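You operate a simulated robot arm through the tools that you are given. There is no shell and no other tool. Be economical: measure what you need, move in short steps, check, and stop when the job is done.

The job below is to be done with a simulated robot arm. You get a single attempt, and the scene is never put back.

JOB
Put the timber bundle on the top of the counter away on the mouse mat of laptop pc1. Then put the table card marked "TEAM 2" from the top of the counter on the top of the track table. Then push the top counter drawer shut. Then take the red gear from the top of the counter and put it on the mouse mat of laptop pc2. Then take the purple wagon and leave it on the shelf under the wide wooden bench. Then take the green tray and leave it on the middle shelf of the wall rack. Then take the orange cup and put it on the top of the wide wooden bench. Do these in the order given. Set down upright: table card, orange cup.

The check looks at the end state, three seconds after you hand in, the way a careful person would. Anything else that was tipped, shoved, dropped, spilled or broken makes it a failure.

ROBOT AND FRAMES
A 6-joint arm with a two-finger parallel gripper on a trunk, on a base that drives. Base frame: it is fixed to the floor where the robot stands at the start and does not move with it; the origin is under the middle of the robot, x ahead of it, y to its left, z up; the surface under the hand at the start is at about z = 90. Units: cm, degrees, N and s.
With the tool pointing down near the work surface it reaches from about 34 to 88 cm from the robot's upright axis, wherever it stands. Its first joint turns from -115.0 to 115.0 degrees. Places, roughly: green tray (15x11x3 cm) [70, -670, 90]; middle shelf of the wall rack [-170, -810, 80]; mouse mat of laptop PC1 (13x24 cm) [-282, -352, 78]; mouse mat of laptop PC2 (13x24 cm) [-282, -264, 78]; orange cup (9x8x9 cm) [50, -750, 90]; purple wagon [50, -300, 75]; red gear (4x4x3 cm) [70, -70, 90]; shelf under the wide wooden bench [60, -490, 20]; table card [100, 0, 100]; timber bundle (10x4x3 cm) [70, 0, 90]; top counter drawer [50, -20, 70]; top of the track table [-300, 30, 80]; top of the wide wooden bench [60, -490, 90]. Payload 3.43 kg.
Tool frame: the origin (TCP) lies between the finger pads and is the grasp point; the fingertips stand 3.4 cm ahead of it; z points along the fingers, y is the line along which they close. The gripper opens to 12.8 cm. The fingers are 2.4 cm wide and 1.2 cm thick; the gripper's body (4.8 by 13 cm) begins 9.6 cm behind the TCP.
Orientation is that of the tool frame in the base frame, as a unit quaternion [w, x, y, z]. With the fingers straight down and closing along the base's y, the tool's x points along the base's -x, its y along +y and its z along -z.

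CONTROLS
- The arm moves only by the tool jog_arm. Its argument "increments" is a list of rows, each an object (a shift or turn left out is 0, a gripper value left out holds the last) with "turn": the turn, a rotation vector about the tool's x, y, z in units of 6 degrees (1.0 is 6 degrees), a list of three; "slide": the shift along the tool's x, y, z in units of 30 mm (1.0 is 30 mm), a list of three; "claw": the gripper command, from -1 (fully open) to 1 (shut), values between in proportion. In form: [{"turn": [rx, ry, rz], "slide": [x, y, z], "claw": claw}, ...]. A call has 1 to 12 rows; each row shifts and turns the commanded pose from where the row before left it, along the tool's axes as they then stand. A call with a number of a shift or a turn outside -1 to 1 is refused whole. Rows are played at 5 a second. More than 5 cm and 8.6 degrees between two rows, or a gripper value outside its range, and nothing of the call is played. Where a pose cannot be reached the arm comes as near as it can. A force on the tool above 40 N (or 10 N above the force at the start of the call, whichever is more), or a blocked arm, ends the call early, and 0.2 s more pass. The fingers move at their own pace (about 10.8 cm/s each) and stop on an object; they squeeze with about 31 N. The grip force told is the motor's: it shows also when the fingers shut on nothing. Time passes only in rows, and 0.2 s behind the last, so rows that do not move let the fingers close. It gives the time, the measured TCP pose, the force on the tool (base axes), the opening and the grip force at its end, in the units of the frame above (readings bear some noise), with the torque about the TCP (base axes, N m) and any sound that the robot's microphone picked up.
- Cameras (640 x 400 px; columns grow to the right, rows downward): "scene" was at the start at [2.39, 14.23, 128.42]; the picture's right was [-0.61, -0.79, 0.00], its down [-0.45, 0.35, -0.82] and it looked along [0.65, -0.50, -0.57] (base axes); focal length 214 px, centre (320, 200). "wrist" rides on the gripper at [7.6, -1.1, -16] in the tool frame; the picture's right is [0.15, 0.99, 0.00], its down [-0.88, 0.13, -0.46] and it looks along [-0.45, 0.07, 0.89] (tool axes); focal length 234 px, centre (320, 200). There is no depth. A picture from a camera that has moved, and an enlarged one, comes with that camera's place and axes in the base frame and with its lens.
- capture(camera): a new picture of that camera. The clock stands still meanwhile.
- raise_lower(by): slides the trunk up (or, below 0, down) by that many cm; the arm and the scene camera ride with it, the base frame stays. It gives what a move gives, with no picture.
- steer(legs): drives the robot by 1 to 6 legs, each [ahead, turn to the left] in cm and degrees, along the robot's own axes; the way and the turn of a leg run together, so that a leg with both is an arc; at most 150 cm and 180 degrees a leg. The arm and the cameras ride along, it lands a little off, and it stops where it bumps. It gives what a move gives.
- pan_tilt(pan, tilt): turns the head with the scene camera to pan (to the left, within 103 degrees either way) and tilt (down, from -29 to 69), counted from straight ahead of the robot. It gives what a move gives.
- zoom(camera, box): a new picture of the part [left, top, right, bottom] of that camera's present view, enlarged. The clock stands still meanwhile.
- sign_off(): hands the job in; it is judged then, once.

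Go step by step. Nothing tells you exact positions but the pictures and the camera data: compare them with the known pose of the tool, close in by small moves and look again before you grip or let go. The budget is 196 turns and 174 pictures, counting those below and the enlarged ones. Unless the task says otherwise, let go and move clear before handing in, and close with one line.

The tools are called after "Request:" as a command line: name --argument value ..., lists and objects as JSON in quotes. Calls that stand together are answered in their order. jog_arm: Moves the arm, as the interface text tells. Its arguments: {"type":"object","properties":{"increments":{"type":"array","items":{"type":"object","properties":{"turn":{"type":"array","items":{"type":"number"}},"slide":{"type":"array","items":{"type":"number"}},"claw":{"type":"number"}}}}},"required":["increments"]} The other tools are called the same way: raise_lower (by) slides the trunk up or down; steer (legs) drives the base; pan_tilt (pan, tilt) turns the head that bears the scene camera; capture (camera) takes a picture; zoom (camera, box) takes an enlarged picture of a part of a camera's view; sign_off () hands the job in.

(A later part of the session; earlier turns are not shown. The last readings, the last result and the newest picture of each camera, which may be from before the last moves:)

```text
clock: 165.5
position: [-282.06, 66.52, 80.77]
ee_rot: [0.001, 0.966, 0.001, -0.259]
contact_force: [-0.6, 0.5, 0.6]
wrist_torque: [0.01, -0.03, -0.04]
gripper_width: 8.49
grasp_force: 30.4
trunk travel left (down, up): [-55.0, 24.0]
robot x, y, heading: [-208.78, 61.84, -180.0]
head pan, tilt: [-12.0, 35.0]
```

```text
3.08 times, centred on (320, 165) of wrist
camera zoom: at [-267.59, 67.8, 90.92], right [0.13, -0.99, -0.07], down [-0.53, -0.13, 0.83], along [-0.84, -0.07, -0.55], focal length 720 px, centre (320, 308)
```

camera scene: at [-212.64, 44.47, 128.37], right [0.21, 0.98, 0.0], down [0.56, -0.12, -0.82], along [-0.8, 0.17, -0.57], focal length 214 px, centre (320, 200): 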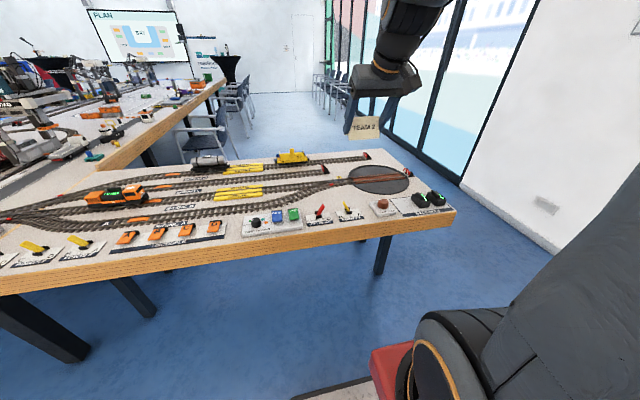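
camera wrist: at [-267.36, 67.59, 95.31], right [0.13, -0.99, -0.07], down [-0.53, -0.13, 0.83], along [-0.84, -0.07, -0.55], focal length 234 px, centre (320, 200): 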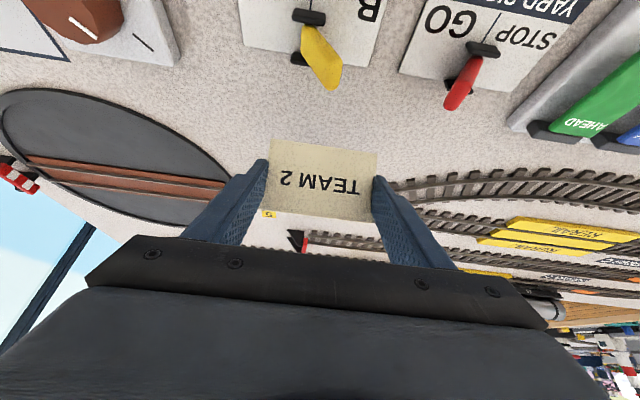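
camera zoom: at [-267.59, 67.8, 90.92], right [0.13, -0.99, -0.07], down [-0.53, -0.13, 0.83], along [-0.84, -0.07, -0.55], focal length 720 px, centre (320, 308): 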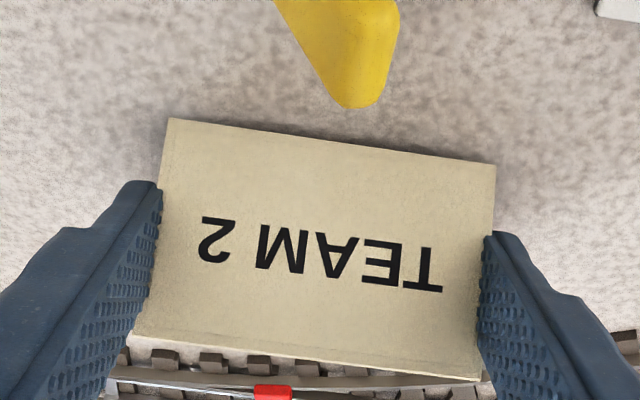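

Request:
jog_arm --increments '[{"slide": [0.04, 0, 0.07]}, {"slide": [0, 0, 0]}]'

Request:
jog_arm --increments '[{"slide": [0.04, 0, 0.07]}, {"slide": [0, 0, 0]}]'

Request:
zoom --camera "scene" --box '[300, 160, 380, 210]'

```text
clock: 166.1
position: [-282.03, 66.63, 80.48]
ee_rot: [0.0, 0.966, -0.001, -0.258]
contact_force: [-0.5, 0.2, 0.4]
wrist_torque: [0.02, 0.01, -0.02]
gripper_width: 8.48
grasp_force: 31.0
trunk travel left (down, up): [-55.0, 24.0]
robot x, y, heading: [-208.75, 61.97, -180.0]
head pan, tilt: [-12.0, 35.0]
```

```text
clock: 166.7
position: [-282.08, 66.58, 80.39]
ee_rot: [-0.001, 0.966, 0.001, -0.26]
contact_force: [-0.5, 0.3, 8.3]
wrist_torque: [0.05, 0.04, 0.04]
gripper_width: 8.49
grasp_force: 31.2
trunk travel left (down, up): [-55.0, 24.0]
robot x, y, heading: [-208.99, 62.18, -179.8]
head pan, tilt: [-12.0, 35.0]
```

```text
8.00 times, centred on (340, 185) of scene
camera zoom: at [-212.62, 44.48, 128.38], right [0.21, 0.98, 0.0], down [0.56, -0.12, -0.82], along [-0.8, 0.17, -0.57], focal length 1716 px, centre (160, 320)
```

zoom: 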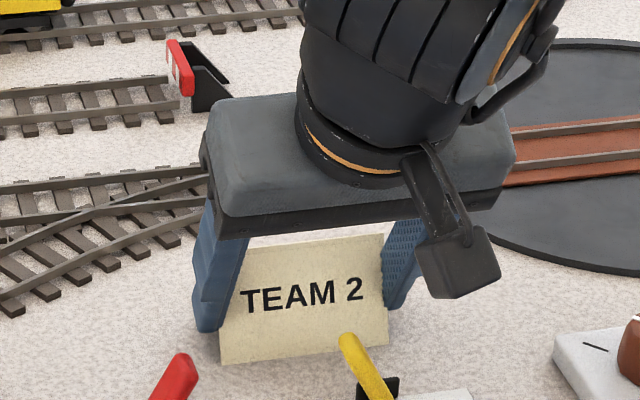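

Contact force 8 N – the card touches the table. Open gently and back out along the tool axis.

Request:
jog_arm --increments '[{"claw": -0.45}, {"claw": -0.6}, {"claw": -0.6}]'

Request:
zoom --camera "scene" --box '[300, 160, 380, 210]'

Request:
zoom --camera "wrist" --box '[240, 100, 400, 230]'

```text
clock: 167.5
position: [-281.95, 66.42, 80.27]
ee_rot: [0.0, 0.966, 0.001, -0.259]
contact_force: [0.2, 0.1, 0.8]
wrist_torque: [-0.02, -0.04, 0.0]
gripper_width: 10.23
grasp_force: 0.0
trunk travel left (down, up): [-55.0, 24.0]
robot x, y, heading: [-208.78, 61.97, -180.1]
head pan, tilt: [-12.0, 35.0]
```

```text
8.00 times, centred on (340, 185) of scene
camera zoom: at [-212.65, 44.48, 128.37], right [0.21, 0.98, 0.0], down [0.56, -0.12, -0.82], along [-0.8, 0.17, -0.57], focal length 1716 px, centre (160, 320)
```

zoom: 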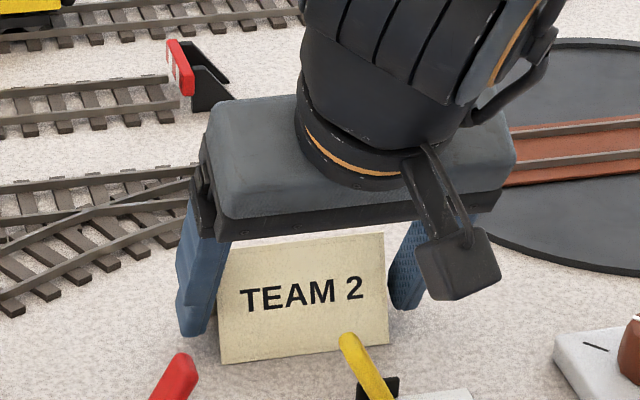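

```text
3.08 times, centred on (320, 165) of wrist
camera zoom: at [-267.51, 67.75, 90.43], right [0.13, -0.99, -0.07], down [-0.53, -0.13, 0.83], along [-0.84, -0.07, -0.55], focal length 720 px, centre (320, 308)
```

zoom: 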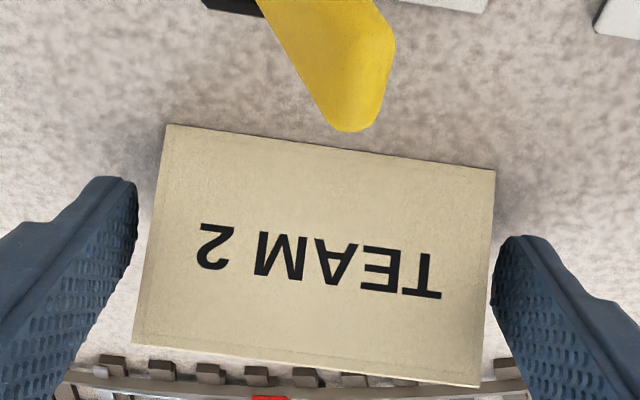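

Card stands. Back out.

Request:
jog_arm --increments '[{"slide": [0, 0, -0.3]}, {"slide": [0, 0, -0.8]}, {"slide": [0, 0, -1]}, {"slide": [0, 0, -1]}, {"slide": [0, 0, -1]}, {"slide": [0, 0, -1]}, {"slide": [-0.45, 0, -0.78]}, {"slide": [-0.45, 0, -0.78]}, {"slide": [-0.45, 0, -0.78]}, {"slide": [-0.45, 0, -0.78]}, {"slide": [-0.45, 0, -0.78]}]'

Request:
zoom --camera "scene" --box '[260, 130, 420, 230]'

```text
clock: 169.9
position: [-274.11, 66.69, 106.91]
ee_rot: [-0.001, 0.966, 0.0, -0.258]
contact_force: [-0.7, 0.3, -0.9]
wrist_torque: [0.0, -0.05, 0.0]
gripper_width: 10.24
grasp_force: 0.1
trunk travel left (down, up): [-55.0, 24.0]
robot x, y, heading: [-208.75, 62.38, -179.9]
head pan, tilt: [-12.0, 35.0]
```

```text
4.00 times, centred on (340, 180) of scene
camera zoom: at [-212.66, 44.48, 128.37], right [0.21, 0.98, 0.0], down [0.56, -0.12, -0.82], along [-0.8, 0.17, -0.57], focal length 858 px, centre (240, 280)
```

zoom: 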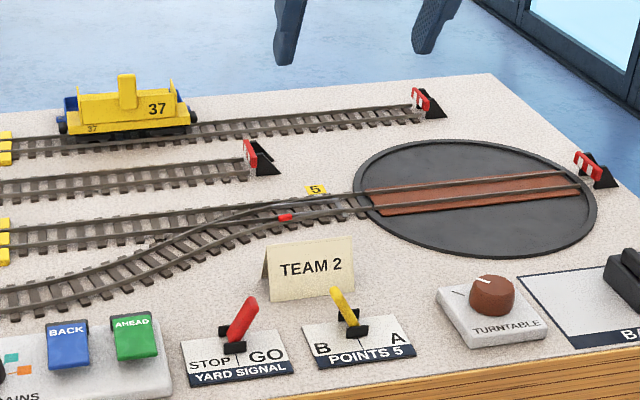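

TEAM 2 card stands upright on the track table. Next I return to the counter to push the drawer shut.

Request:
steer --legs '[[-32, 0], [0, 146], [140, 0], [0, 34]]'

Request:
pan_tilt --pan -5 --tilt 35

Request:
capture --camera "scene"

```text
clock: 186.4
position: [7.77, -18.91, 106.9]
ee_rot: [0.259, -0.007, 0.966, 0.003]
contact_force: [0.2, 0.1, 0.7]
wrist_torque: [-0.03, 0.02, 0.04]
gripper_width: 10.25
grasp_force: 0.0
trunk travel left (down, up): [-55.0, 24.0]
robot x, y, heading: [-57.34, -15.04, 0.9]
head pan, tilt: [-12.0, 35.0]
```

```text
clock: 187.0
position: [7.76, -18.96, 106.97]
ee_rot: [0.259, -0.007, 0.966, 0.002]
contact_force: [-0.7, 0.0, 0.4]
wrist_torque: [0.01, 0.03, 0.01]
gripper_width: 10.22
grasp_force: 0.1
trunk travel left (down, up): [-55.0, 24.0]
robot x, y, heading: [-57.67, -14.87, 0.9]
head pan, tilt: [-5.0, 35.0]
```

```text
99 pictures are left
camera scene: at [-53.59, 3.81, 128.37], right [-0.07, -1.0, 0.0], down [-0.57, 0.04, -0.82], along [0.82, -0.06, -0.57], focal length 214 px, centre (320, 200)
```

scene: 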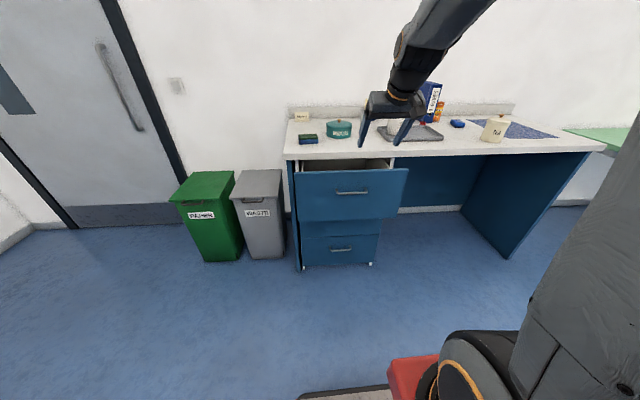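

The drawer panel is at x ≈ 30, y 7..-41, z 56..85. I'll point the tool forward with closed fingers and lower it to z ≈ 68.

Request:
jog_arm --increments '[{"turn": [0, -1, 0], "claw": 1}, {"turn": [0, -1, 0]}, {"turn": [0, -1, 0]}, {"turn": [0, -1, 0]}, {"turn": [0, -1, 0]}, {"turn": [0, -1, 0]}, {"turn": [0, -1, 0]}, {"turn": [0, -1, 0]}, {"turn": [0, -1, 0]}, {"turn": [0, -1, 0]}]'

Request:
jog_arm --increments '[{"slide": [1, 0.05, 0]}, {"slide": [1, 0.05, 0]}, {"slide": [1, 0.05, 0]}, {"slide": [1, 0.05, 0]}, {"slide": [1, 0.05, 0]}, {"slide": [1, 0.05, 0]}, {"slide": [1, 0.05, 0]}, {"slide": [1, 0.05, 0]}, {"slide": [1, 0.05, 0]}, {"slide": [1, 0.05, 0]}, {"slide": [1, 0.05, 0]}, {"slide": [1, 0.05, 0]}]'

Request:
capture --camera "scene"

```text
clock: 189.2
position: [7.39, -19.57, 107.13]
ee_rot: [0.659, -0.012, 0.752, 0.026]
contact_force: [0.1, 0.2, -0.4]
wrist_torque: [0.02, -0.04, -0.01]
gripper_width: 0.0
grasp_force: 30.9
out of reach, approached as far as the arm can: row 4, 5, 6, 9, 10
trunk travel left (down, up): [-55.0, 24.0]
robot x, y, heading: [-57.41, -15.19, 1.0]
head pan, tilt: [-5.0, 35.0]
```

```text
clock: 191.8
position: [11.24, -21.49, 84.21]
ee_rot: [0.649, 0.022, 0.758, 0.062]
contact_force: [0.0, 0.2, -0.5]
wrist_torque: [-0.02, 0.02, 0.01]
gripper_width: 0.02
grasp_force: 30.8
out of reach, approached as far as the arm can: row 1, 2, 3, 4, 5, 6, 7, 8, 9, 10, 11, 12
trunk travel left (down, up): [-55.0, 24.0]
robot x, y, heading: [-57.35, -15.01, 0.9]
head pan, tilt: [-5.0, 35.0]
```

```text
98 pictures are left
camera scene: at [-53.63, 3.82, 128.37], right [-0.07, -1.0, 0.0], down [-0.57, 0.04, -0.82], along [0.82, -0.06, -0.57], focal length 214 px, centre (320, 200)
```

scene: 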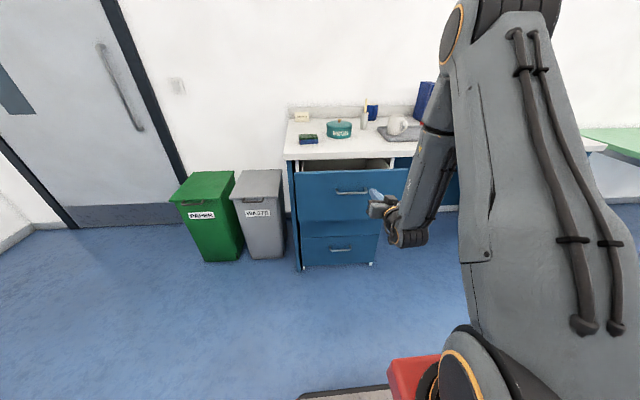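

The tool is about 80° tilted, good enough. I'll lower the trunk so the fingertips are at z ≈ 68, then approach the drawer.

Request:
raise_lower --by -16

Request:
steer --legs '[[12, 0]]'

Request:
capture --camera "scene"

Request:
capture --camera "wrist"

```text
clock: 193.7
position: [15.76, -21.37, 68.23]
ee_rot: [0.649, 0.022, 0.758, 0.061]
contact_force: [0.3, 0.4, -0.5]
wrist_torque: [-0.01, 0.01, -0.01]
gripper_width: 0.0
grasp_force: 31.0
trunk travel left (down, up): [-39.0, 40.0]
robot x, y, heading: [-57.46, -14.79, 0.9]
head pan, tilt: [-5.0, 35.0]
```

```text
clock: 194.9
position: [27.67, -21.38, 68.24]
ee_rot: [0.649, 0.022, 0.758, 0.061]
contact_force: [0.1, 0.2, 0.1]
wrist_torque: [0.01, -0.01, 0.02]
gripper_width: 0.0
grasp_force: 31.2
trunk travel left (down, up): [-39.0, 40.0]
robot x, y, heading: [-45.48, -14.9, 0.7]
head pan, tilt: [-5.0, 35.0]
```

```text
97 pictures are left
camera scene: at [-37.19, 4.02, 112.37], right [-0.07, -1.0, 0.0], down [-0.57, 0.04, -0.82], along [0.82, -0.06, -0.57], focal length 214 px, centre (320, 200)
```

scene: 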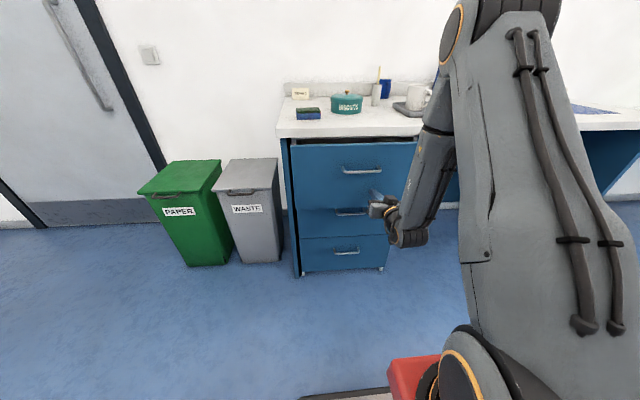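

```text
96 pictures are left
camera wrist: at [10.61, -22.6, 63.19], right [-0.07, 1.0, -0.02], down [-0.32, 0.0, 0.95], along [0.95, 0.07, 0.32], focal length 234 px, centre (320, 200)
```

wrist: 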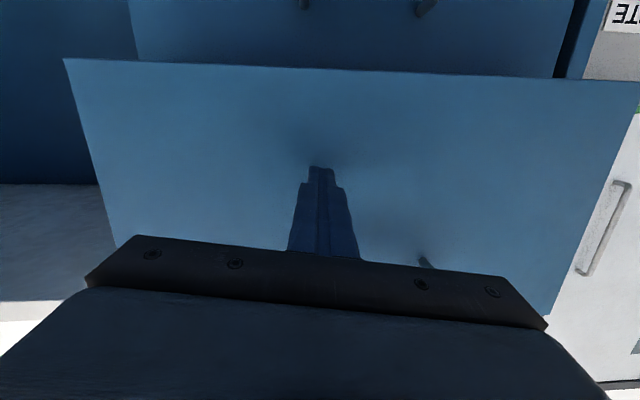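

Fingertips are just at the panel. Push forward in short drives.

Request:
steer --legs '[[5, 0]]'

Request:
steer --legs '[[3, 0]]'

Request:
capture --camera "scene"

```text
clock: 195.8
position: [32.52, -21.21, 68.26]
ee_rot: [0.649, 0.022, 0.758, 0.06]
contact_force: [0.7, 0.5, -0.6]
wrist_torque: [0.0, 0.02, 0.01]
gripper_width: 0.0
grasp_force: 30.8
trunk travel left (down, up): [-39.0, 40.0]
robot x, y, heading: [-40.74, -14.89, 0.7]
head pan, tilt: [-5.0, 35.0]
```

```text
clock: 196.7
position: [35.7, -21.18, 68.2]
ee_rot: [0.649, 0.023, 0.758, 0.06]
contact_force: [-0.3, 0.7, 0.0]
wrist_torque: [-0.01, -0.01, 0.0]
gripper_width: 0.0
grasp_force: 31.4
trunk travel left (down, up): [-39.0, 40.0]
robot x, y, heading: [-37.99, -15.33, 0.6]
head pan, tilt: [-5.0, 35.0]
```

```text
95 pictures are left
camera scene: at [-29.25, 4.14, 112.37], right [-0.07, -1.0, 0.0], down [-0.57, 0.04, -0.82], along [0.82, -0.06, -0.57], focal length 214 px, centre (320, 200)
```

scene: 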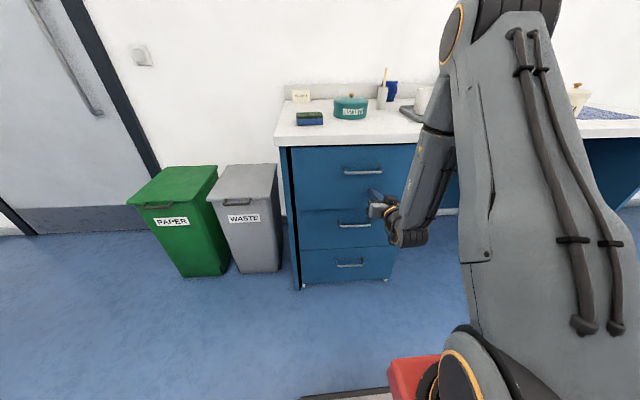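

Request:
zoom --camera "scene" --box '[265, 120, 435, 220]'

Request:
steer --legs '[[2, 0]]'

Request:
zoom --camera "scene" --box '[265, 120, 435, 220]'

```text
3.76 times, centred on (350, 170) of scene
camera zoom: at [-29.25, 4.14, 112.37], right [-0.07, -1.0, 0.0], down [-0.57, 0.04, -0.82], along [0.82, -0.06, -0.57], focal length 807 px, centre (207, 313)
```

zoom: 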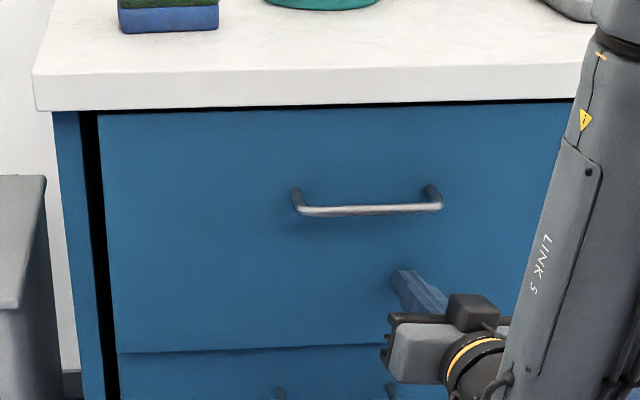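

```text
clock: 197.4
position: [37.6, -21.34, 68.25]
ee_rot: [0.649, 0.022, 0.758, 0.061]
contact_force: [0.0, 0.3, -0.2]
wrist_torque: [0.0, -0.04, 0.01]
gripper_width: 0.01
grasp_force: 31.3
trunk travel left (down, up): [-39.0, 40.0]
robot x, y, heading: [-35.98, -14.28, 0.7]
head pan, tilt: [-5.0, 35.0]
```

```text
3.76 times, centred on (350, 170) of scene
camera zoom: at [-27.25, 4.17, 112.37], right [-0.07, -1.0, 0.0], down [-0.57, 0.04, -0.82], along [0.82, -0.06, -0.57], focal length 807 px, centre (207, 313)
```

zoom: 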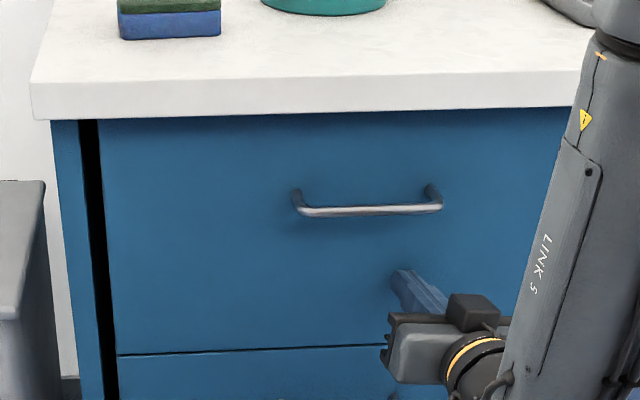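

Request:
steer --legs '[[1.5, 0]]'

Request:
zoom --camera "scene" --box '[265, 120, 435, 220]'

Request:
steer --legs '[[1.5, 0]]'

Request:
zoom --camera "scene" --box '[265, 120, 435, 220]'

```text
clock: 198.2
position: [37.96, -21.16, 68.43]
ee_rot: [0.649, 0.022, 0.758, 0.062]
contact_force: [-10.2, 1.2, 5.6]
wrist_torque: [-0.04, -0.27, -0.07]
gripper_width: 0.0
grasp_force: 31.1
trunk travel left (down, up): [-39.0, 40.0]
robot x, y, heading: [-35.28, -14.57, 0.6]
head pan, tilt: [-5.0, 35.0]
stopped in leg 1: the force on the tool passed its limit at 61 N (the readings are from after the stop); the commanded pose is now the measured one
```

```text
3.76 times, centred on (350, 170) of scene
camera zoom: at [-26.55, 4.18, 112.37], right [-0.07, -1.0, 0.0], down [-0.57, 0.04, -0.82], along [0.82, -0.06, -0.57], focal length 807 px, centre (207, 313)
```

zoom: 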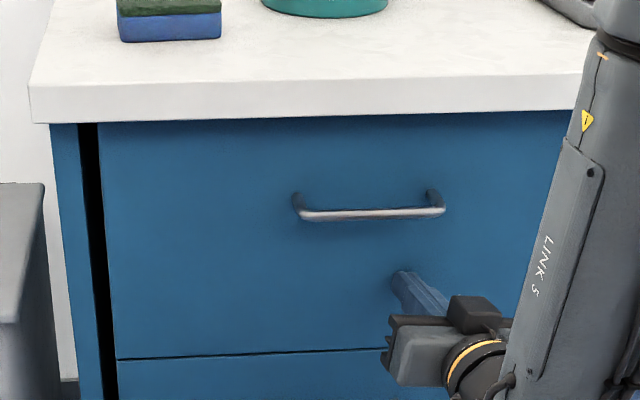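

```text
clock: 199.0
position: [37.97, -21.27, 68.35]
ee_rot: [0.649, 0.022, 0.758, 0.063]
contact_force: [-13.8, 0.3, 8.5]
wrist_torque: [-0.09, -0.36, -0.1]
gripper_width: 0.02
grasp_force: 31.3
trunk travel left (down, up): [-39.0, 40.0]
robot x, y, heading: [-34.94, -14.71, 0.6]
head pan, tilt: [-5.0, 35.0]
stopped in leg 1: the force on the tool passed its limit at 68 N (the readings are from after the stop); the commanded pose is now the measured one
```

```text
3.76 times, centred on (350, 170) of scene
camera zoom: at [-26.25, 4.18, 112.37], right [-0.07, -1.0, 0.0], down [-0.57, 0.04, -0.82], along [0.82, -0.06, -0.57], focal length 807 px, centre (207, 313)
```

zoom: 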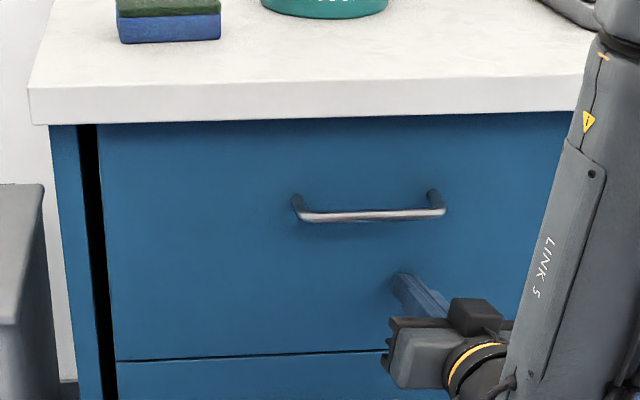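

The drawer is fully shut (hard stop reached). I'll back off, raise the trunk and restore the tool to point down.

Request:
steer --legs '[[-30, 0]]'

Request:
raise_lower --by 16

Request:
jog_arm --increments '[{"turn": [0.094, 0.964, -0.033]}, {"turn": [0.094, 0.964, -0.033]}, {"turn": [0.094, 0.964, -0.033]}, {"turn": [0.094, 0.964, -0.033]}, {"turn": [0.094, 0.964, -0.033]}, {"turn": [0.094, 0.964, -0.033]}, {"turn": [0.094, 0.964, -0.033]}]'

Request:
jog_arm --increments '[{"turn": [0.094, 0.964, -0.033]}, {"turn": [0.094, 0.964, -0.033]}, {"turn": [0.094, 0.964, -0.033]}, {"turn": [0.094, 0.964, -0.033]}, {"turn": [0.094, 0.964, -0.033]}, {"turn": [0.094, 0.964, -0.033]}, {"turn": [0.094, 0.964, -0.033], "claw": -0.4}]'

Request:
capture --camera "scene"

```text
clock: 201.0
position: [8.97, -21.73, 68.19]
ee_rot: [0.647, 0.024, 0.76, 0.062]
contact_force: [-0.6, 0.0, -0.6]
wrist_torque: [-0.02, 0.03, -0.02]
gripper_width: 0.0
grasp_force: 30.7
trunk travel left (down, up): [-39.0, 40.0]
robot x, y, heading: [-63.52, -15.06, 0.2]
head pan, tilt: [-5.0, 35.0]
```

```text
clock: 202.8
position: [8.82, -21.84, 84.14]
ee_rot: [0.648, 0.02, 0.759, 0.064]
contact_force: [0.5, 0.4, 0.2]
wrist_torque: [0.01, -0.02, 0.0]
gripper_width: 0.0
grasp_force: 30.8
trunk travel left (down, up): [-55.0, 24.0]
robot x, y, heading: [-63.8, -14.98, 0.6]
head pan, tilt: [-5.0, 35.0]
```

```text
clock: 204.4
position: [8.8, -21.81, 84.19]
ee_rot: [0.344, 0.011, 0.938, 0.033]
contact_force: [-0.6, -0.6, 0.0]
wrist_torque: [0.01, -0.03, 0.03]
gripper_width: 0.01
grasp_force: 30.9
trunk travel left (down, up): [-55.0, 24.0]
robot x, y, heading: [-63.76, -14.93, 0.6]
head pan, tilt: [-5.0, 35.0]
```

```text
clock: 206.0
position: [8.82, -21.02, 84.13]
ee_rot: [0.036, -0.007, 0.999, 0.014]
contact_force: [-0.9, -0.4, 0.6]
wrist_torque: [0.03, 0.01, 0.0]
gripper_width: 8.09
grasp_force: 0.0
out of reach, approached as far as the arm can: row 2
trunk travel left (down, up): [-55.0, 24.0]
robot x, y, heading: [-63.84, -15.3, 0.7]
head pan, tilt: [-5.0, 35.0]
```

```text
90 pictures are left
camera scene: at [-59.74, 3.77, 128.37], right [-0.08, -1.0, 0.0], down [-0.57, 0.04, -0.82], along [0.82, -0.06, -0.57], focal length 214 px, centre (320, 200)
```

scene: 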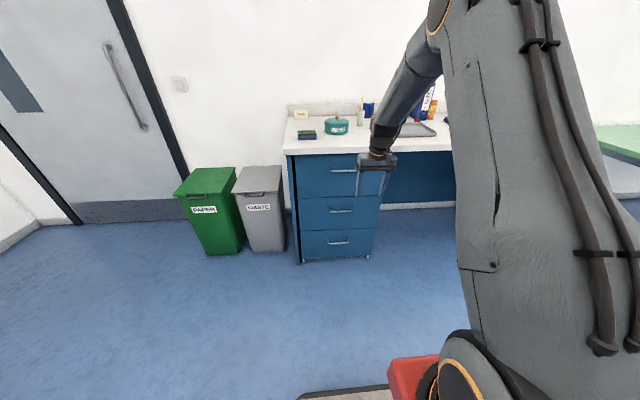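

Drawer flush with others. Level the tool, raise and retract the hand.

Request:
jog_arm --increments '[{"turn": [0.27, 0.69, 0.13]}, {"slide": [0.8, 0.2, -1]}, {"slide": [0.8, 0.2, -1]}, {"slide": [0.8, 0.2, -1]}, {"slide": [0.8, 0.2, -1]}, {"slide": [0.8, 0.2, -1]}, {"slide": [0.8, 0.2, -1]}, {"slide": [0.8, 0.2, -1]}, {"slide": [0.8, 0, -1]}, {"slide": [0.8, 0, -1]}, {"slide": [0.8, 0, -1]}]'

Request:
steer --legs '[[0, -40.5], [82, 0], [0, 40]]'

Request:
pan_tilt --pan -5 --tilt 35

Request:
capture --camera "scene"

Request:
capture --camera "wrist"

```text
clock: 208.4
position: [-15.35, -16.73, 114.24]
ee_rot: [-0.001, -0.001, 1.0, 0.0]
contact_force: [1.1, -0.8, -0.7]
wrist_torque: [0.01, 0.04, 0.0]
gripper_width: 9.0
grasp_force: 0.1
trunk travel left (down, up): [-55.0, 24.0]
robot x, y, heading: [-63.86, -15.36, 0.6]
head pan, tilt: [-5.0, 35.0]
```

```text
clock: 216.7
position: [49.37, -69.99, 114.26]
ee_rot: [0.0, -0.008, 1.0, 0.0]
contact_force: [-0.4, 0.0, -0.2]
wrist_torque: [0.01, 0.02, -0.01]
gripper_width: 8.97
grasp_force: 0.1
trunk travel left (down, up): [-55.0, 24.0]
robot x, y, heading: [0.81, -68.79, 1.8]
head pan, tilt: [-5.0, 35.0]
```

```text
clock: 217.3
position: [49.32, -69.98, 114.26]
ee_rot: [0.0, -0.009, 1.0, 0.0]
contact_force: [0.4, 0.2, -0.6]
wrist_torque: [0.01, 0.02, 0.02]
gripper_width: 8.94
grasp_force: 0.0
trunk travel left (down, up): [-55.0, 24.0]
robot x, y, heading: [0.87, -68.97, 1.4]
head pan, tilt: [-5.0, 35.0]
```

```text
89 pictures are left
camera scene: at [4.63, -50.22, 128.37], right [-0.06, -1.0, 0.0], down [-0.57, 0.04, -0.82], along [0.82, -0.05, -0.57], focal length 214 px, centre (320, 200)
```

scene: 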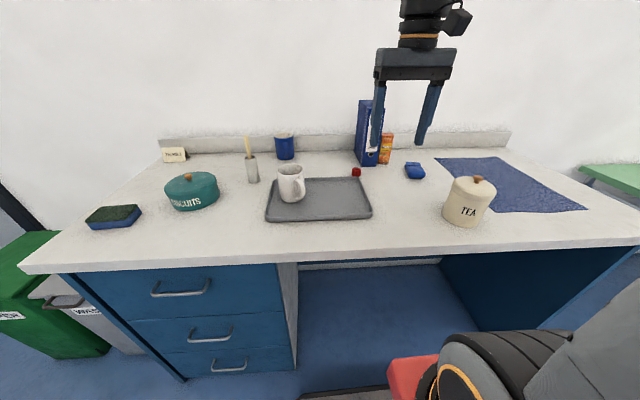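

```text
88 pictures are left
camera wrist: at [41.68, -71.15, 130.35], right [-0.16, 0.99, 0.0], down [0.88, 0.14, 0.46], along [0.45, 0.07, -0.89], focal length 234 px, centre (320, 200)
```

wrist: 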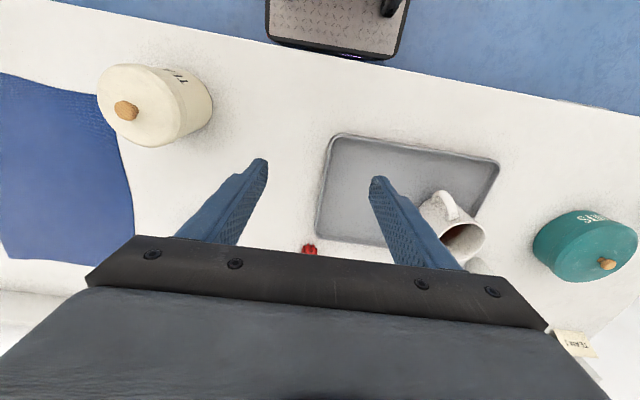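

Request:
zoom --camera "scene" --box '[310, 120, 430, 195]'

```text
5.33 times, centred on (370, 158) of scene
camera zoom: at [4.63, -50.22, 128.37], right [-0.06, -1.0, 0.0], down [-0.57, 0.04, -0.82], along [0.82, -0.05, -0.57], focal length 1144 px, centre (53, 427)
```

zoom: 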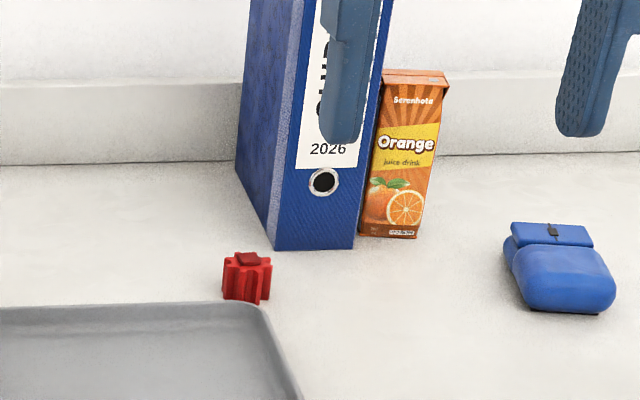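

The red gear is at about (74.5, -68), between tray and binder. I'll move above it with a partial opening.

Request:
jog_arm --increments '[{"slide": [-1, 0.08, 0.4], "claw": -0.1}, {"slide": [-1, 0.08, 0.4]}, {"slide": [-1, 0.08, 0.4]}, {"slide": [-1, 0.08, 0.4]}, {"slide": [-1, 0.08, 0.4]}, {"slide": [-1, 0.08, 0.4]}, {"slide": [-1, 0.08, 0.4]}, {"slide": [-1, 0.08, 0.4]}]'

Request:
capture --camera "wrist"

Request:
zoom --camera "scene" --box '[310, 120, 430, 195]'

```text
clock: 219.1
position: [73.4, -67.65, 104.76]
ee_rot: [0.001, -0.007, 1.0, 0.0]
contact_force: [-0.3, -0.8, 0.5]
wrist_torque: [0.01, -0.02, -0.01]
gripper_width: 7.01
grasp_force: 0.1
trunk travel left (down, up): [-55.0, 24.0]
robot x, y, heading: [0.87, -68.86, 1.3]
head pan, tilt: [-5.0, 35.0]
```

```text
86 pictures are left
camera wrist: at [65.69, -68.73, 120.89], right [-0.16, 0.99, 0.0], down [0.88, 0.14, 0.46], along [0.45, 0.07, -0.89], focal length 234 px, centre (320, 200)
```

wrist: 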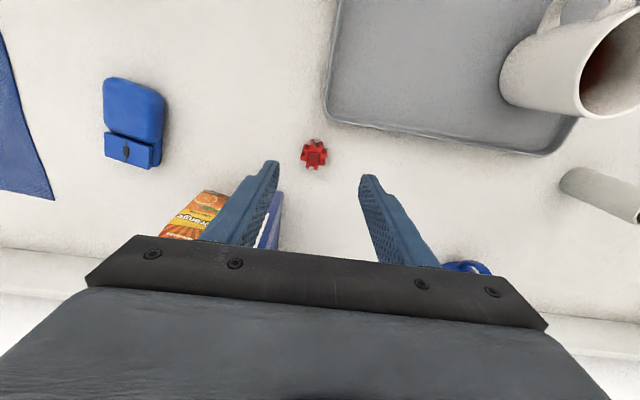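

```text
5.33 times, centred on (370, 158) of scene
camera zoom: at [4.58, -50.22, 128.37], right [-0.06, -1.0, 0.0], down [-0.57, 0.04, -0.82], along [0.82, -0.05, -0.57], focal length 1144 px, centre (53, 427)
```

zoom: 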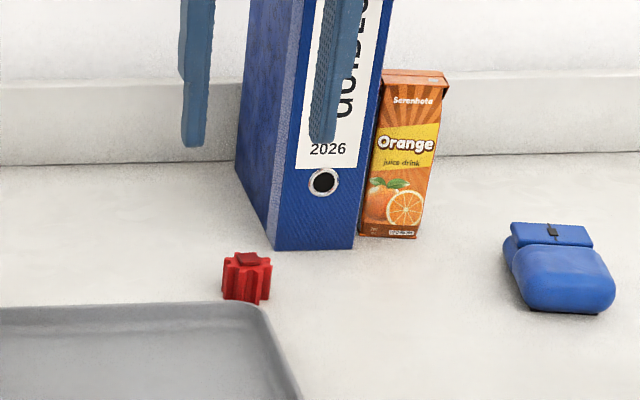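

Gear centre ≈ (74.0, -68.2). Align and descend.

Request:
jog_arm --increments '[{"slide": [-0.22, -0.18, 0]}, {"slide": [0, 0, 0.9]}, {"slide": [0, 0, 0.9]}, {"slide": [0, 0, 0.9]}, {"slide": [0, 0, 0.85]}]'

Request:
capture --camera "wrist"

```text
clock: 220.3
position: [74.02, -68.13, 93.84]
ee_rot: [0.001, -0.007, 1.0, 0.0]
contact_force: [-0.9, 0.0, 0.1]
wrist_torque: [0.02, -0.05, 0.01]
gripper_width: 7.04
grasp_force: 0.0
trunk travel left (down, up): [-55.0, 24.0]
robot x, y, heading: [0.65, -69.23, 1.3]
head pan, tilt: [-5.0, 35.0]
```

```text
84 pictures are left
camera wrist: at [66.16, -69.2, 109.92], right [-0.16, 0.99, 0.0], down [0.88, 0.14, 0.46], along [0.45, 0.07, -0.89], focal length 234 px, centre (320, 200)
```

wrist: 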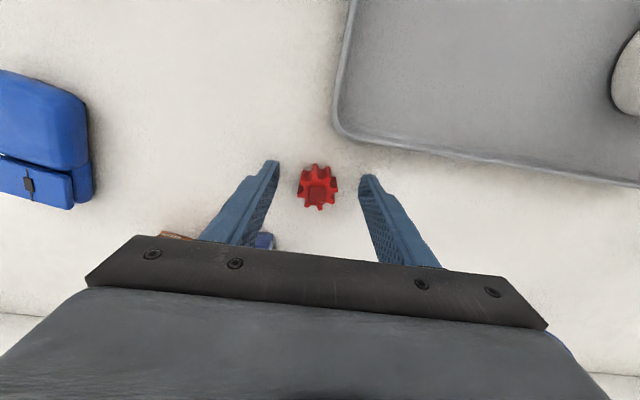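

Gear is centred between the fingers. Close and lift.

Request:
jog_arm --increments '[{"claw": 1}, {"claw": 1}, {"claw": 1}, {"claw": 1}, {"slide": [0, 0, -0.9]}, {"slide": [0, 0, -0.9]}, {"slide": [0.3, 0, -0.9]}, {"slide": [1, 0, -0.9]}, {"slide": [1, 0, -0.9]}, {"slide": [1, 0, -0.9]}, {"slide": [1, 0, -0.5]}, {"slide": [1, 0, 0]}]'

Request:
capture --camera "wrist"

Request:
capture --camera "scene"

```text
clock: 222.9
position: [57.95, -68.54, 111.8]
ee_rot: [0.0, -0.009, 1.0, 0.0]
contact_force: [-0.3, 0.4, -1.0]
wrist_torque: [0.0, 0.05, -0.01]
gripper_width: 3.01
grasp_force: 31.1
trunk travel left (down, up): [-55.0, 24.0]
robot x, y, heading: [1.05, -69.02, 1.3]
head pan, tilt: [-5.0, 35.0]
```

```text
83 pictures are left
camera wrist: at [50.27, -69.68, 127.84], right [-0.16, 0.99, 0.0], down [0.88, 0.14, 0.46], along [0.45, 0.07, -0.89], focal length 234 px, centre (320, 200)
```

wrist: 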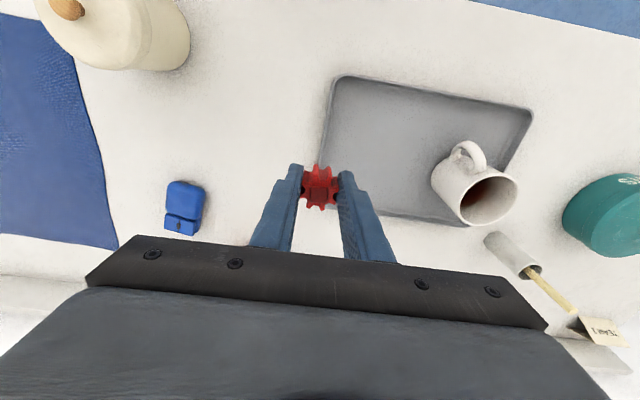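

```text
82 pictures are left
camera scene: at [4.68, -50.22, 128.37], right [-0.06, -1.0, 0.0], down [-0.57, 0.04, -0.82], along [0.82, -0.05, -0.57], focal length 214 px, centre (320, 200)
```

scene: 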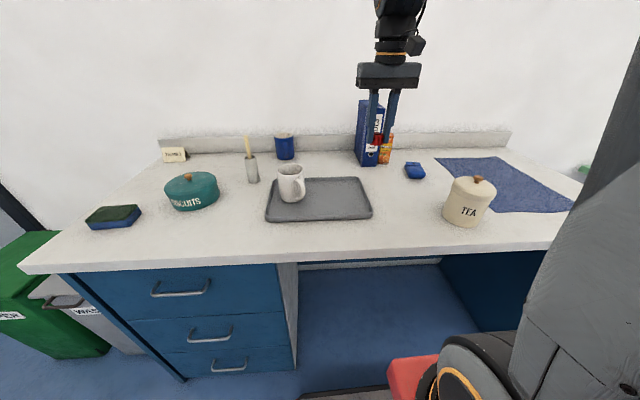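

Gear is held, nothing disturbed. Drive to the PC2 position, facing the long table at y ≈ -264.

Request:
steer --legs '[[-32, 0], [0, -121], [112, 0], [112, 0], [0, -60]]'

Request:
pan_tilt --pan -5 --tilt 35

Request:
capture --camera "scene"

```text
clock: 243.0
position: [-186.26, -269.63, 111.79]
ee_rot: [0.0, 0.999, 0.034, 0.0]
contact_force: [-0.7, 0.3, -0.7]
wrist_torque: [0.01, 0.0, -0.01]
gripper_width: 3.08
grasp_force: 31.4
trunk travel left (down, up): [-55.0, 24.0]
robot x, y, heading: [-129.43, -265.58, -175.6]
head pan, tilt: [-5.0, 35.0]
```

```text
clock: 243.6
position: [-186.21, -269.63, 111.83]
ee_rot: [0.0, 0.999, 0.036, 0.0]
contact_force: [-0.2, 0.5, -0.9]
wrist_torque: [-0.03, -0.02, -0.04]
gripper_width: 3.07
grasp_force: 30.5
trunk travel left (down, up): [-55.0, 24.0]
robot x, y, heading: [-129.55, -266.18, -175.5]
head pan, tilt: [-5.0, 35.0]
```

```text
81 pictures are left
camera scene: at [-131.79, -284.85, 128.37], right [0.01, 1.0, 0.0], down [0.57, -0.01, -0.82], along [-0.82, 0.01, -0.57], focal length 214 px, centre (320, 200)
```

scene: 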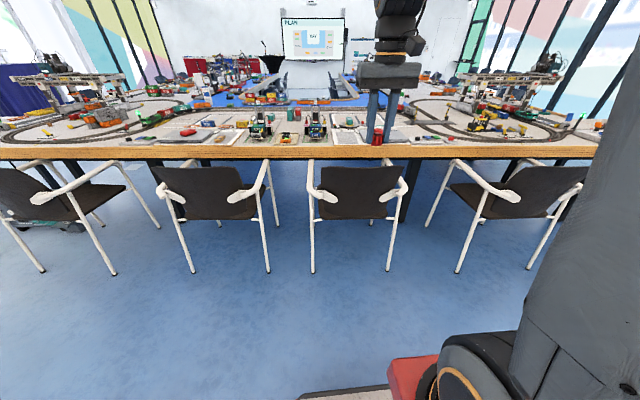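

Request:
steer --legs '[[0, -4.5], [50, 0]]'

Request:
pan_tilt --pan -8 --tilt 50

Request:
capture --camera "scene"

Request:
capture --camera "wrist"

```text
clock: 247.0
position: [-235.55, -266.01, 111.78]
ee_rot: [-0.001, 1.0, 0.001, -0.001]
contact_force: [0.0, 0.2, -0.6]
wrist_torque: [0.04, -0.01, 0.01]
gripper_width: 3.06
grasp_force: 31.1
trunk travel left (down, up): [-55.0, 24.0]
robot x, y, heading: [-178.9, -266.2, -179.6]
head pan, tilt: [-5.0, 35.0]
```

```text
clock: 247.7
position: [-235.69, -265.97, 111.81]
ee_rot: [-0.001, 1.0, 0.002, 0.0]
contact_force: [0.9, -0.4, -0.1]
wrist_torque: [0.02, 0.0, 0.0]
gripper_width: 3.07
grasp_force: 31.2
trunk travel left (down, up): [-55.0, 24.0]
robot x, y, heading: [-178.8, -266.0, -179.6]
head pan, tilt: [-8.0, 50.0]
```

```text
80 pictures are left
camera scene: at [-181.29, -284.5, 126.2], right [0.13, 0.99, 0.0], down [0.76, -0.1, -0.64], along [-0.64, 0.08, -0.77], focal length 214 px, centre (320, 200)
```

scene: 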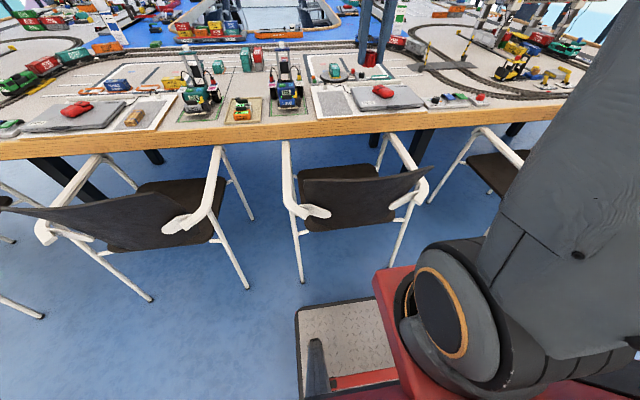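

```text
79 pictures are left
camera wrist: at [-228.21, -264.7, 127.86], right [0.15, -0.99, 0.0], down [-0.88, -0.13, 0.46], along [-0.45, -0.07, -0.89], focal length 234 px, centre (320, 200)
```

wrist: 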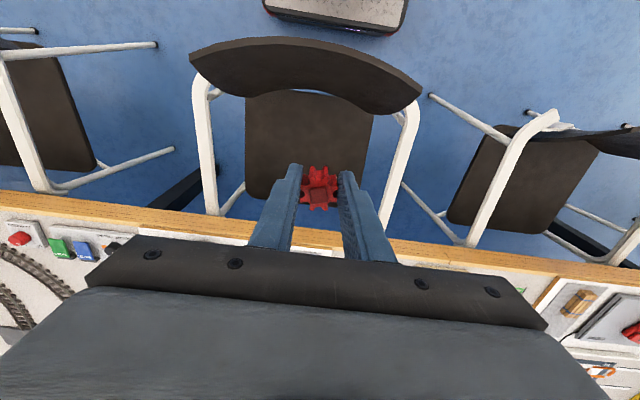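

Request:
zoom --camera "scene" --box '[280, 70, 440, 170]'

Request:
steer --legs '[[12, 0]]'

```text
4.00 times, centred on (360, 120) of scene
camera zoom: at [-181.29, -284.5, 126.2], right [0.13, 0.99, 0.0], down [0.76, -0.1, -0.64], along [-0.64, 0.08, -0.77], focal length 858 px, centre (160, 520)
```

zoom: 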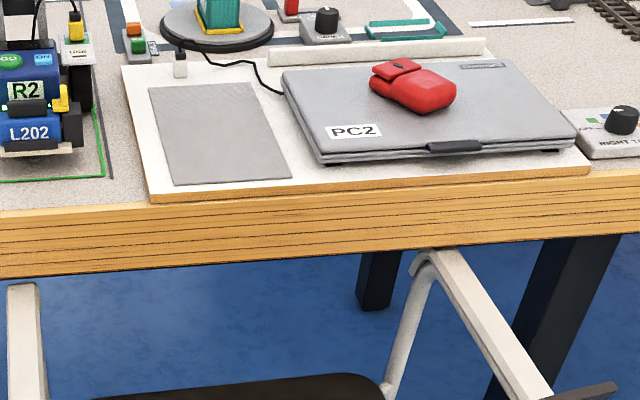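

```text
clock: 249.0
position: [-247.6, -266.14, 111.85]
ee_rot: [0.0, 1.0, 0.0, 0.0]
contact_force: [-0.4, 0.0, -0.3]
wrist_torque: [0.03, 0.05, 0.0]
gripper_width: 3.08
grasp_force: 30.9
trunk travel left (down, up): [-55.0, 24.0]
robot x, y, heading: [-190.59, -266.37, -179.1]
head pan, tilt: [-8.0, 50.0]
```

PC2's mat spans x -268..-292, y -272..-259. Extend over it to x ≈ -275.5 and go down.

Request:
jog_arm --increments '[{"slide": [-0.93, -0.015, 0.1]}, {"slide": [-0.93, -0.015, 0.1]}, {"slide": [-0.93, -0.015, 0.1]}, {"slide": [-0.93, -0.015, 0.1]}, {"slide": [-0.93, -0.015, 0.1]}, {"slide": [-0.93, -0.015, 0.1]}, {"slide": [-0.93, -0.015, 0.1]}, {"slide": [-0.93, -0.015, 0.1]}, {"slide": [-0.93, -0.015, 0.1]}, {"slide": [-0.93, -0.015, 0.1]}]'

Request:
jog_arm --increments '[{"slide": [0, 0, 1]}, {"slide": [0, 0, 1]}, {"slide": [0, 0, 1]}, {"slide": [0, 0, 1]}, {"slide": [0, 0, 1]}, {"slide": [0, 0, 1]}, {"slide": [0, 0, 1]}, {"slide": [0, 0, 1]}]'

Request:
zoom --camera "scene" --box '[280, 70, 440, 170]'

Request:
capture --camera "wrist"

```text
clock: 251.2
position: [-275.57, -265.81, 108.67]
ee_rot: [0.0, 1.0, 0.001, 0.0]
contact_force: [1.0, -0.3, 0.6]
wrist_torque: [0.02, 0.08, -0.03]
gripper_width: 3.06
grasp_force: 30.4
trunk travel left (down, up): [-55.0, 24.0]
robot x, y, heading: [-190.52, -265.88, -179.3]
head pan, tilt: [-8.0, 50.0]
```

```text
clock: 253.0
position: [-275.37, -265.86, 84.74]
ee_rot: [0.0, 1.0, 0.001, -0.002]
contact_force: [0.2, -0.1, 1.1]
wrist_torque: [0.01, 0.03, 0.0]
gripper_width: 3.07
grasp_force: 30.7
trunk travel left (down, up): [-55.0, 24.0]
robot x, y, heading: [-190.42, -266.34, -179.6]
head pan, tilt: [-8.0, 50.0]
```

```text
4.00 times, centred on (360, 120) of scene
camera zoom: at [-193.14, -284.62, 126.2], right [0.13, 0.99, 0.0], down [0.76, -0.1, -0.64], along [-0.64, 0.08, -0.77], focal length 858 px, centre (160, 520)
```

zoom: 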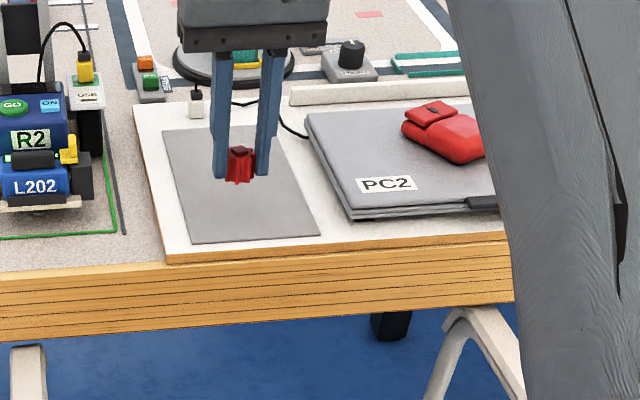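

```text
76 pictures are left
camera wrist: at [-267.9, -264.57, 100.86], right [0.15, -0.99, 0.0], down [-0.88, -0.13, 0.46], along [-0.45, -0.07, -0.89], focal length 234 px, centre (320, 200)
```

wrist: 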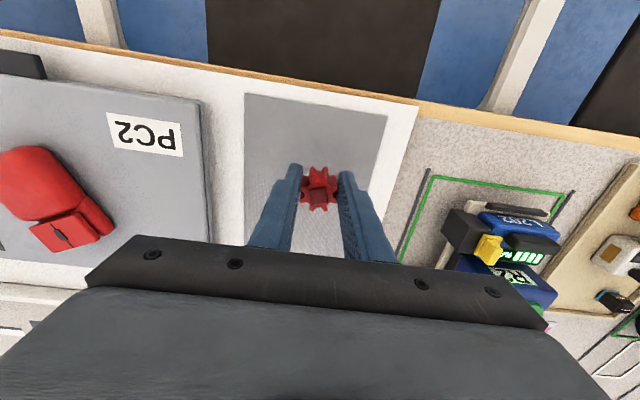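

Request:
jog_arm --increments '[{"slide": [0, 0, 0.6]}, {"slide": [0, 0, 0.45]}, {"slide": [0, 0, 0.08]}, {"slide": [0, 0, 0]}]'

Request:
jog_arm --increments '[{"slide": [0, 0, 0.07]}, {"slide": [0, 0, 0]}]'

```text
clock: 254.0
position: [-275.5, -265.85, 81.46]
ee_rot: [0.001, 1.0, 0.001, -0.001]
contact_force: [1.8, 2.3, 11.4]
wrist_torque: [0.07, 0.0, 0.02]
gripper_width: 3.09
grasp_force: 30.9
trunk travel left (down, up): [-55.0, 24.0]
robot x, y, heading: [-190.62, -266.47, -179.6]
head pan, tilt: [-8.0, 50.0]
```

```text
clock: 254.6
position: [-275.44, -265.88, 81.37]
ee_rot: [-0.001, 1.0, 0.002, -0.002]
contact_force: [-1.0, -0.5, 21.8]
wrist_torque: [-0.05, 0.16, 0.05]
gripper_width: 3.08
grasp_force: 30.7
trunk travel left (down, up): [-55.0, 24.0]
robot x, y, heading: [-190.69, -266.11, -179.4]
head pan, tilt: [-8.0, 50.0]
```

Contact. Release and lift.

Request:
jog_arm --increments '[{"slide": [0, 0, -0.07]}, {"claw": 0.1}, {"claw": 0.1}, {"claw": 0.1}, {"slide": [0, 0, -0.7]}, {"slide": [0, 0, -1]}, {"slide": [0, 0, -1]}, {"slide": [0, 0, -1]}, {"slide": [0, 0, -1]}, {"slide": [0, 0, -1]}, {"slide": [0, 0, -1]}, {"slide": [0, 0, -1]}]'

Request:
zoom --camera "scene" --box '[280, 70, 440, 170]'

Request:
jog_arm --increments '[{"slide": [1, 0, -1]}, {"slide": [1, 0, -1]}, {"slide": [1, 0, -1]}, {"slide": [1, 0, 0]}, {"slide": [1, 0, 0]}, {"slide": [1, 0, 0]}, {"slide": [1, 0, 0]}, {"slide": [1, 0, 0]}, {"slide": [1, 0, 0]}, {"slide": [1, 0, 0]}, {"slide": [1, 0, 0]}, {"slide": [1, 0, 0]}]'

```text
clock: 257.2
position: [-275.35, -265.83, 104.7]
ee_rot: [0.001, 1.0, 0.0, 0.0]
contact_force: [0.5, -0.2, 0.9]
wrist_torque: [0.01, 0.01, -0.03]
gripper_width: 5.78
grasp_force: 0.0
trunk travel left (down, up): [-55.0, 24.0]
robot x, y, heading: [-191.05, -266.55, -179.4]
head pan, tilt: [-8.0, 50.0]
```

```text
4.00 times, centred on (360, 120) of scene
camera zoom: at [-193.17, -284.62, 126.2], right [0.13, 0.99, 0.0], down [0.76, -0.1, -0.64], along [-0.64, 0.08, -0.77], focal length 858 px, centre (160, 520)
```

zoom: 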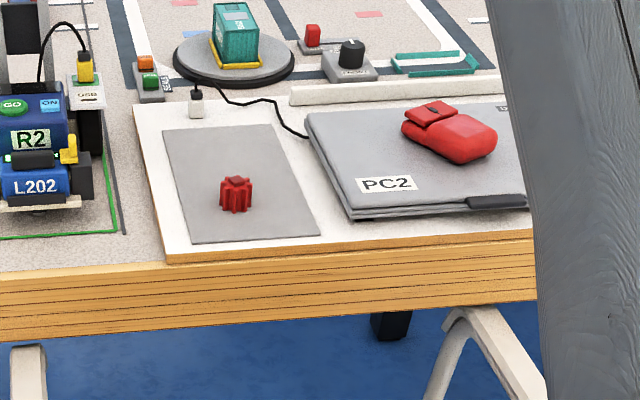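

```text
clock: 259.8
position: [-239.69, -265.87, 113.28]
ee_rot: [0.0, 1.0, 0.001, 0.001]
contact_force: [-1.2, -0.1, -0.7]
wrist_torque: [0.01, -0.04, 0.01]
gripper_width: 5.77
grasp_force: 0.1
trunk travel left (down, up): [-55.0, 24.0]
robot x, y, heading: [-190.17, -266.23, -179.3]
head pan, tilt: [-8.0, 50.0]
```

Gear sits on PC2's mat. Now back off and go look at the purple wagon near (50, -300).

Request:
steer --legs '[[-50, 0], [0, 158], [85, 0], [0, 21]]'

Request:
pan_tilt --pan -5 --tilt 30

Request:
capture --camera "scene"

```text
clock: 274.6
position: [-9.61, -288.46, 113.24]
ee_rot: [0.0, -0.029, 1.0, 0.0]
contact_force: [0.1, 1.1, 0.2]
wrist_torque: [-0.02, -0.02, -0.03]
gripper_width: 5.75
grasp_force: 0.1
trunk travel left (down, up): [-55.0, 24.0]
robot x, y, heading: [-58.68, -290.5, 3.9]
head pan, tilt: [-8.0, 50.0]
```

```text
clock: 275.5
position: [-9.66, -288.4, 113.34]
ee_rot: [0.0, -0.029, 1.0, 0.0]
contact_force: [0.1, 1.0, 0.1]
wrist_torque: [0.01, 0.01, -0.01]
gripper_width: 5.74
grasp_force: 0.1
trunk travel left (down, up): [-55.0, 24.0]
robot x, y, heading: [-58.77, -290.69, 3.6]
head pan, tilt: [-5.0, 30.0]
```

```text
74 pictures are left
camera scene: at [-55.62, -271.59, 129.14], right [-0.02, -1.0, 0.0], down [-0.5, 0.01, -0.87], along [0.87, -0.02, -0.5], focal length 214 px, centre (320, 200)
```

scene: 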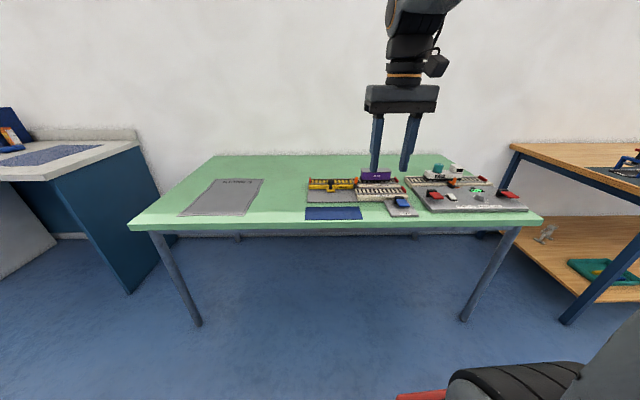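

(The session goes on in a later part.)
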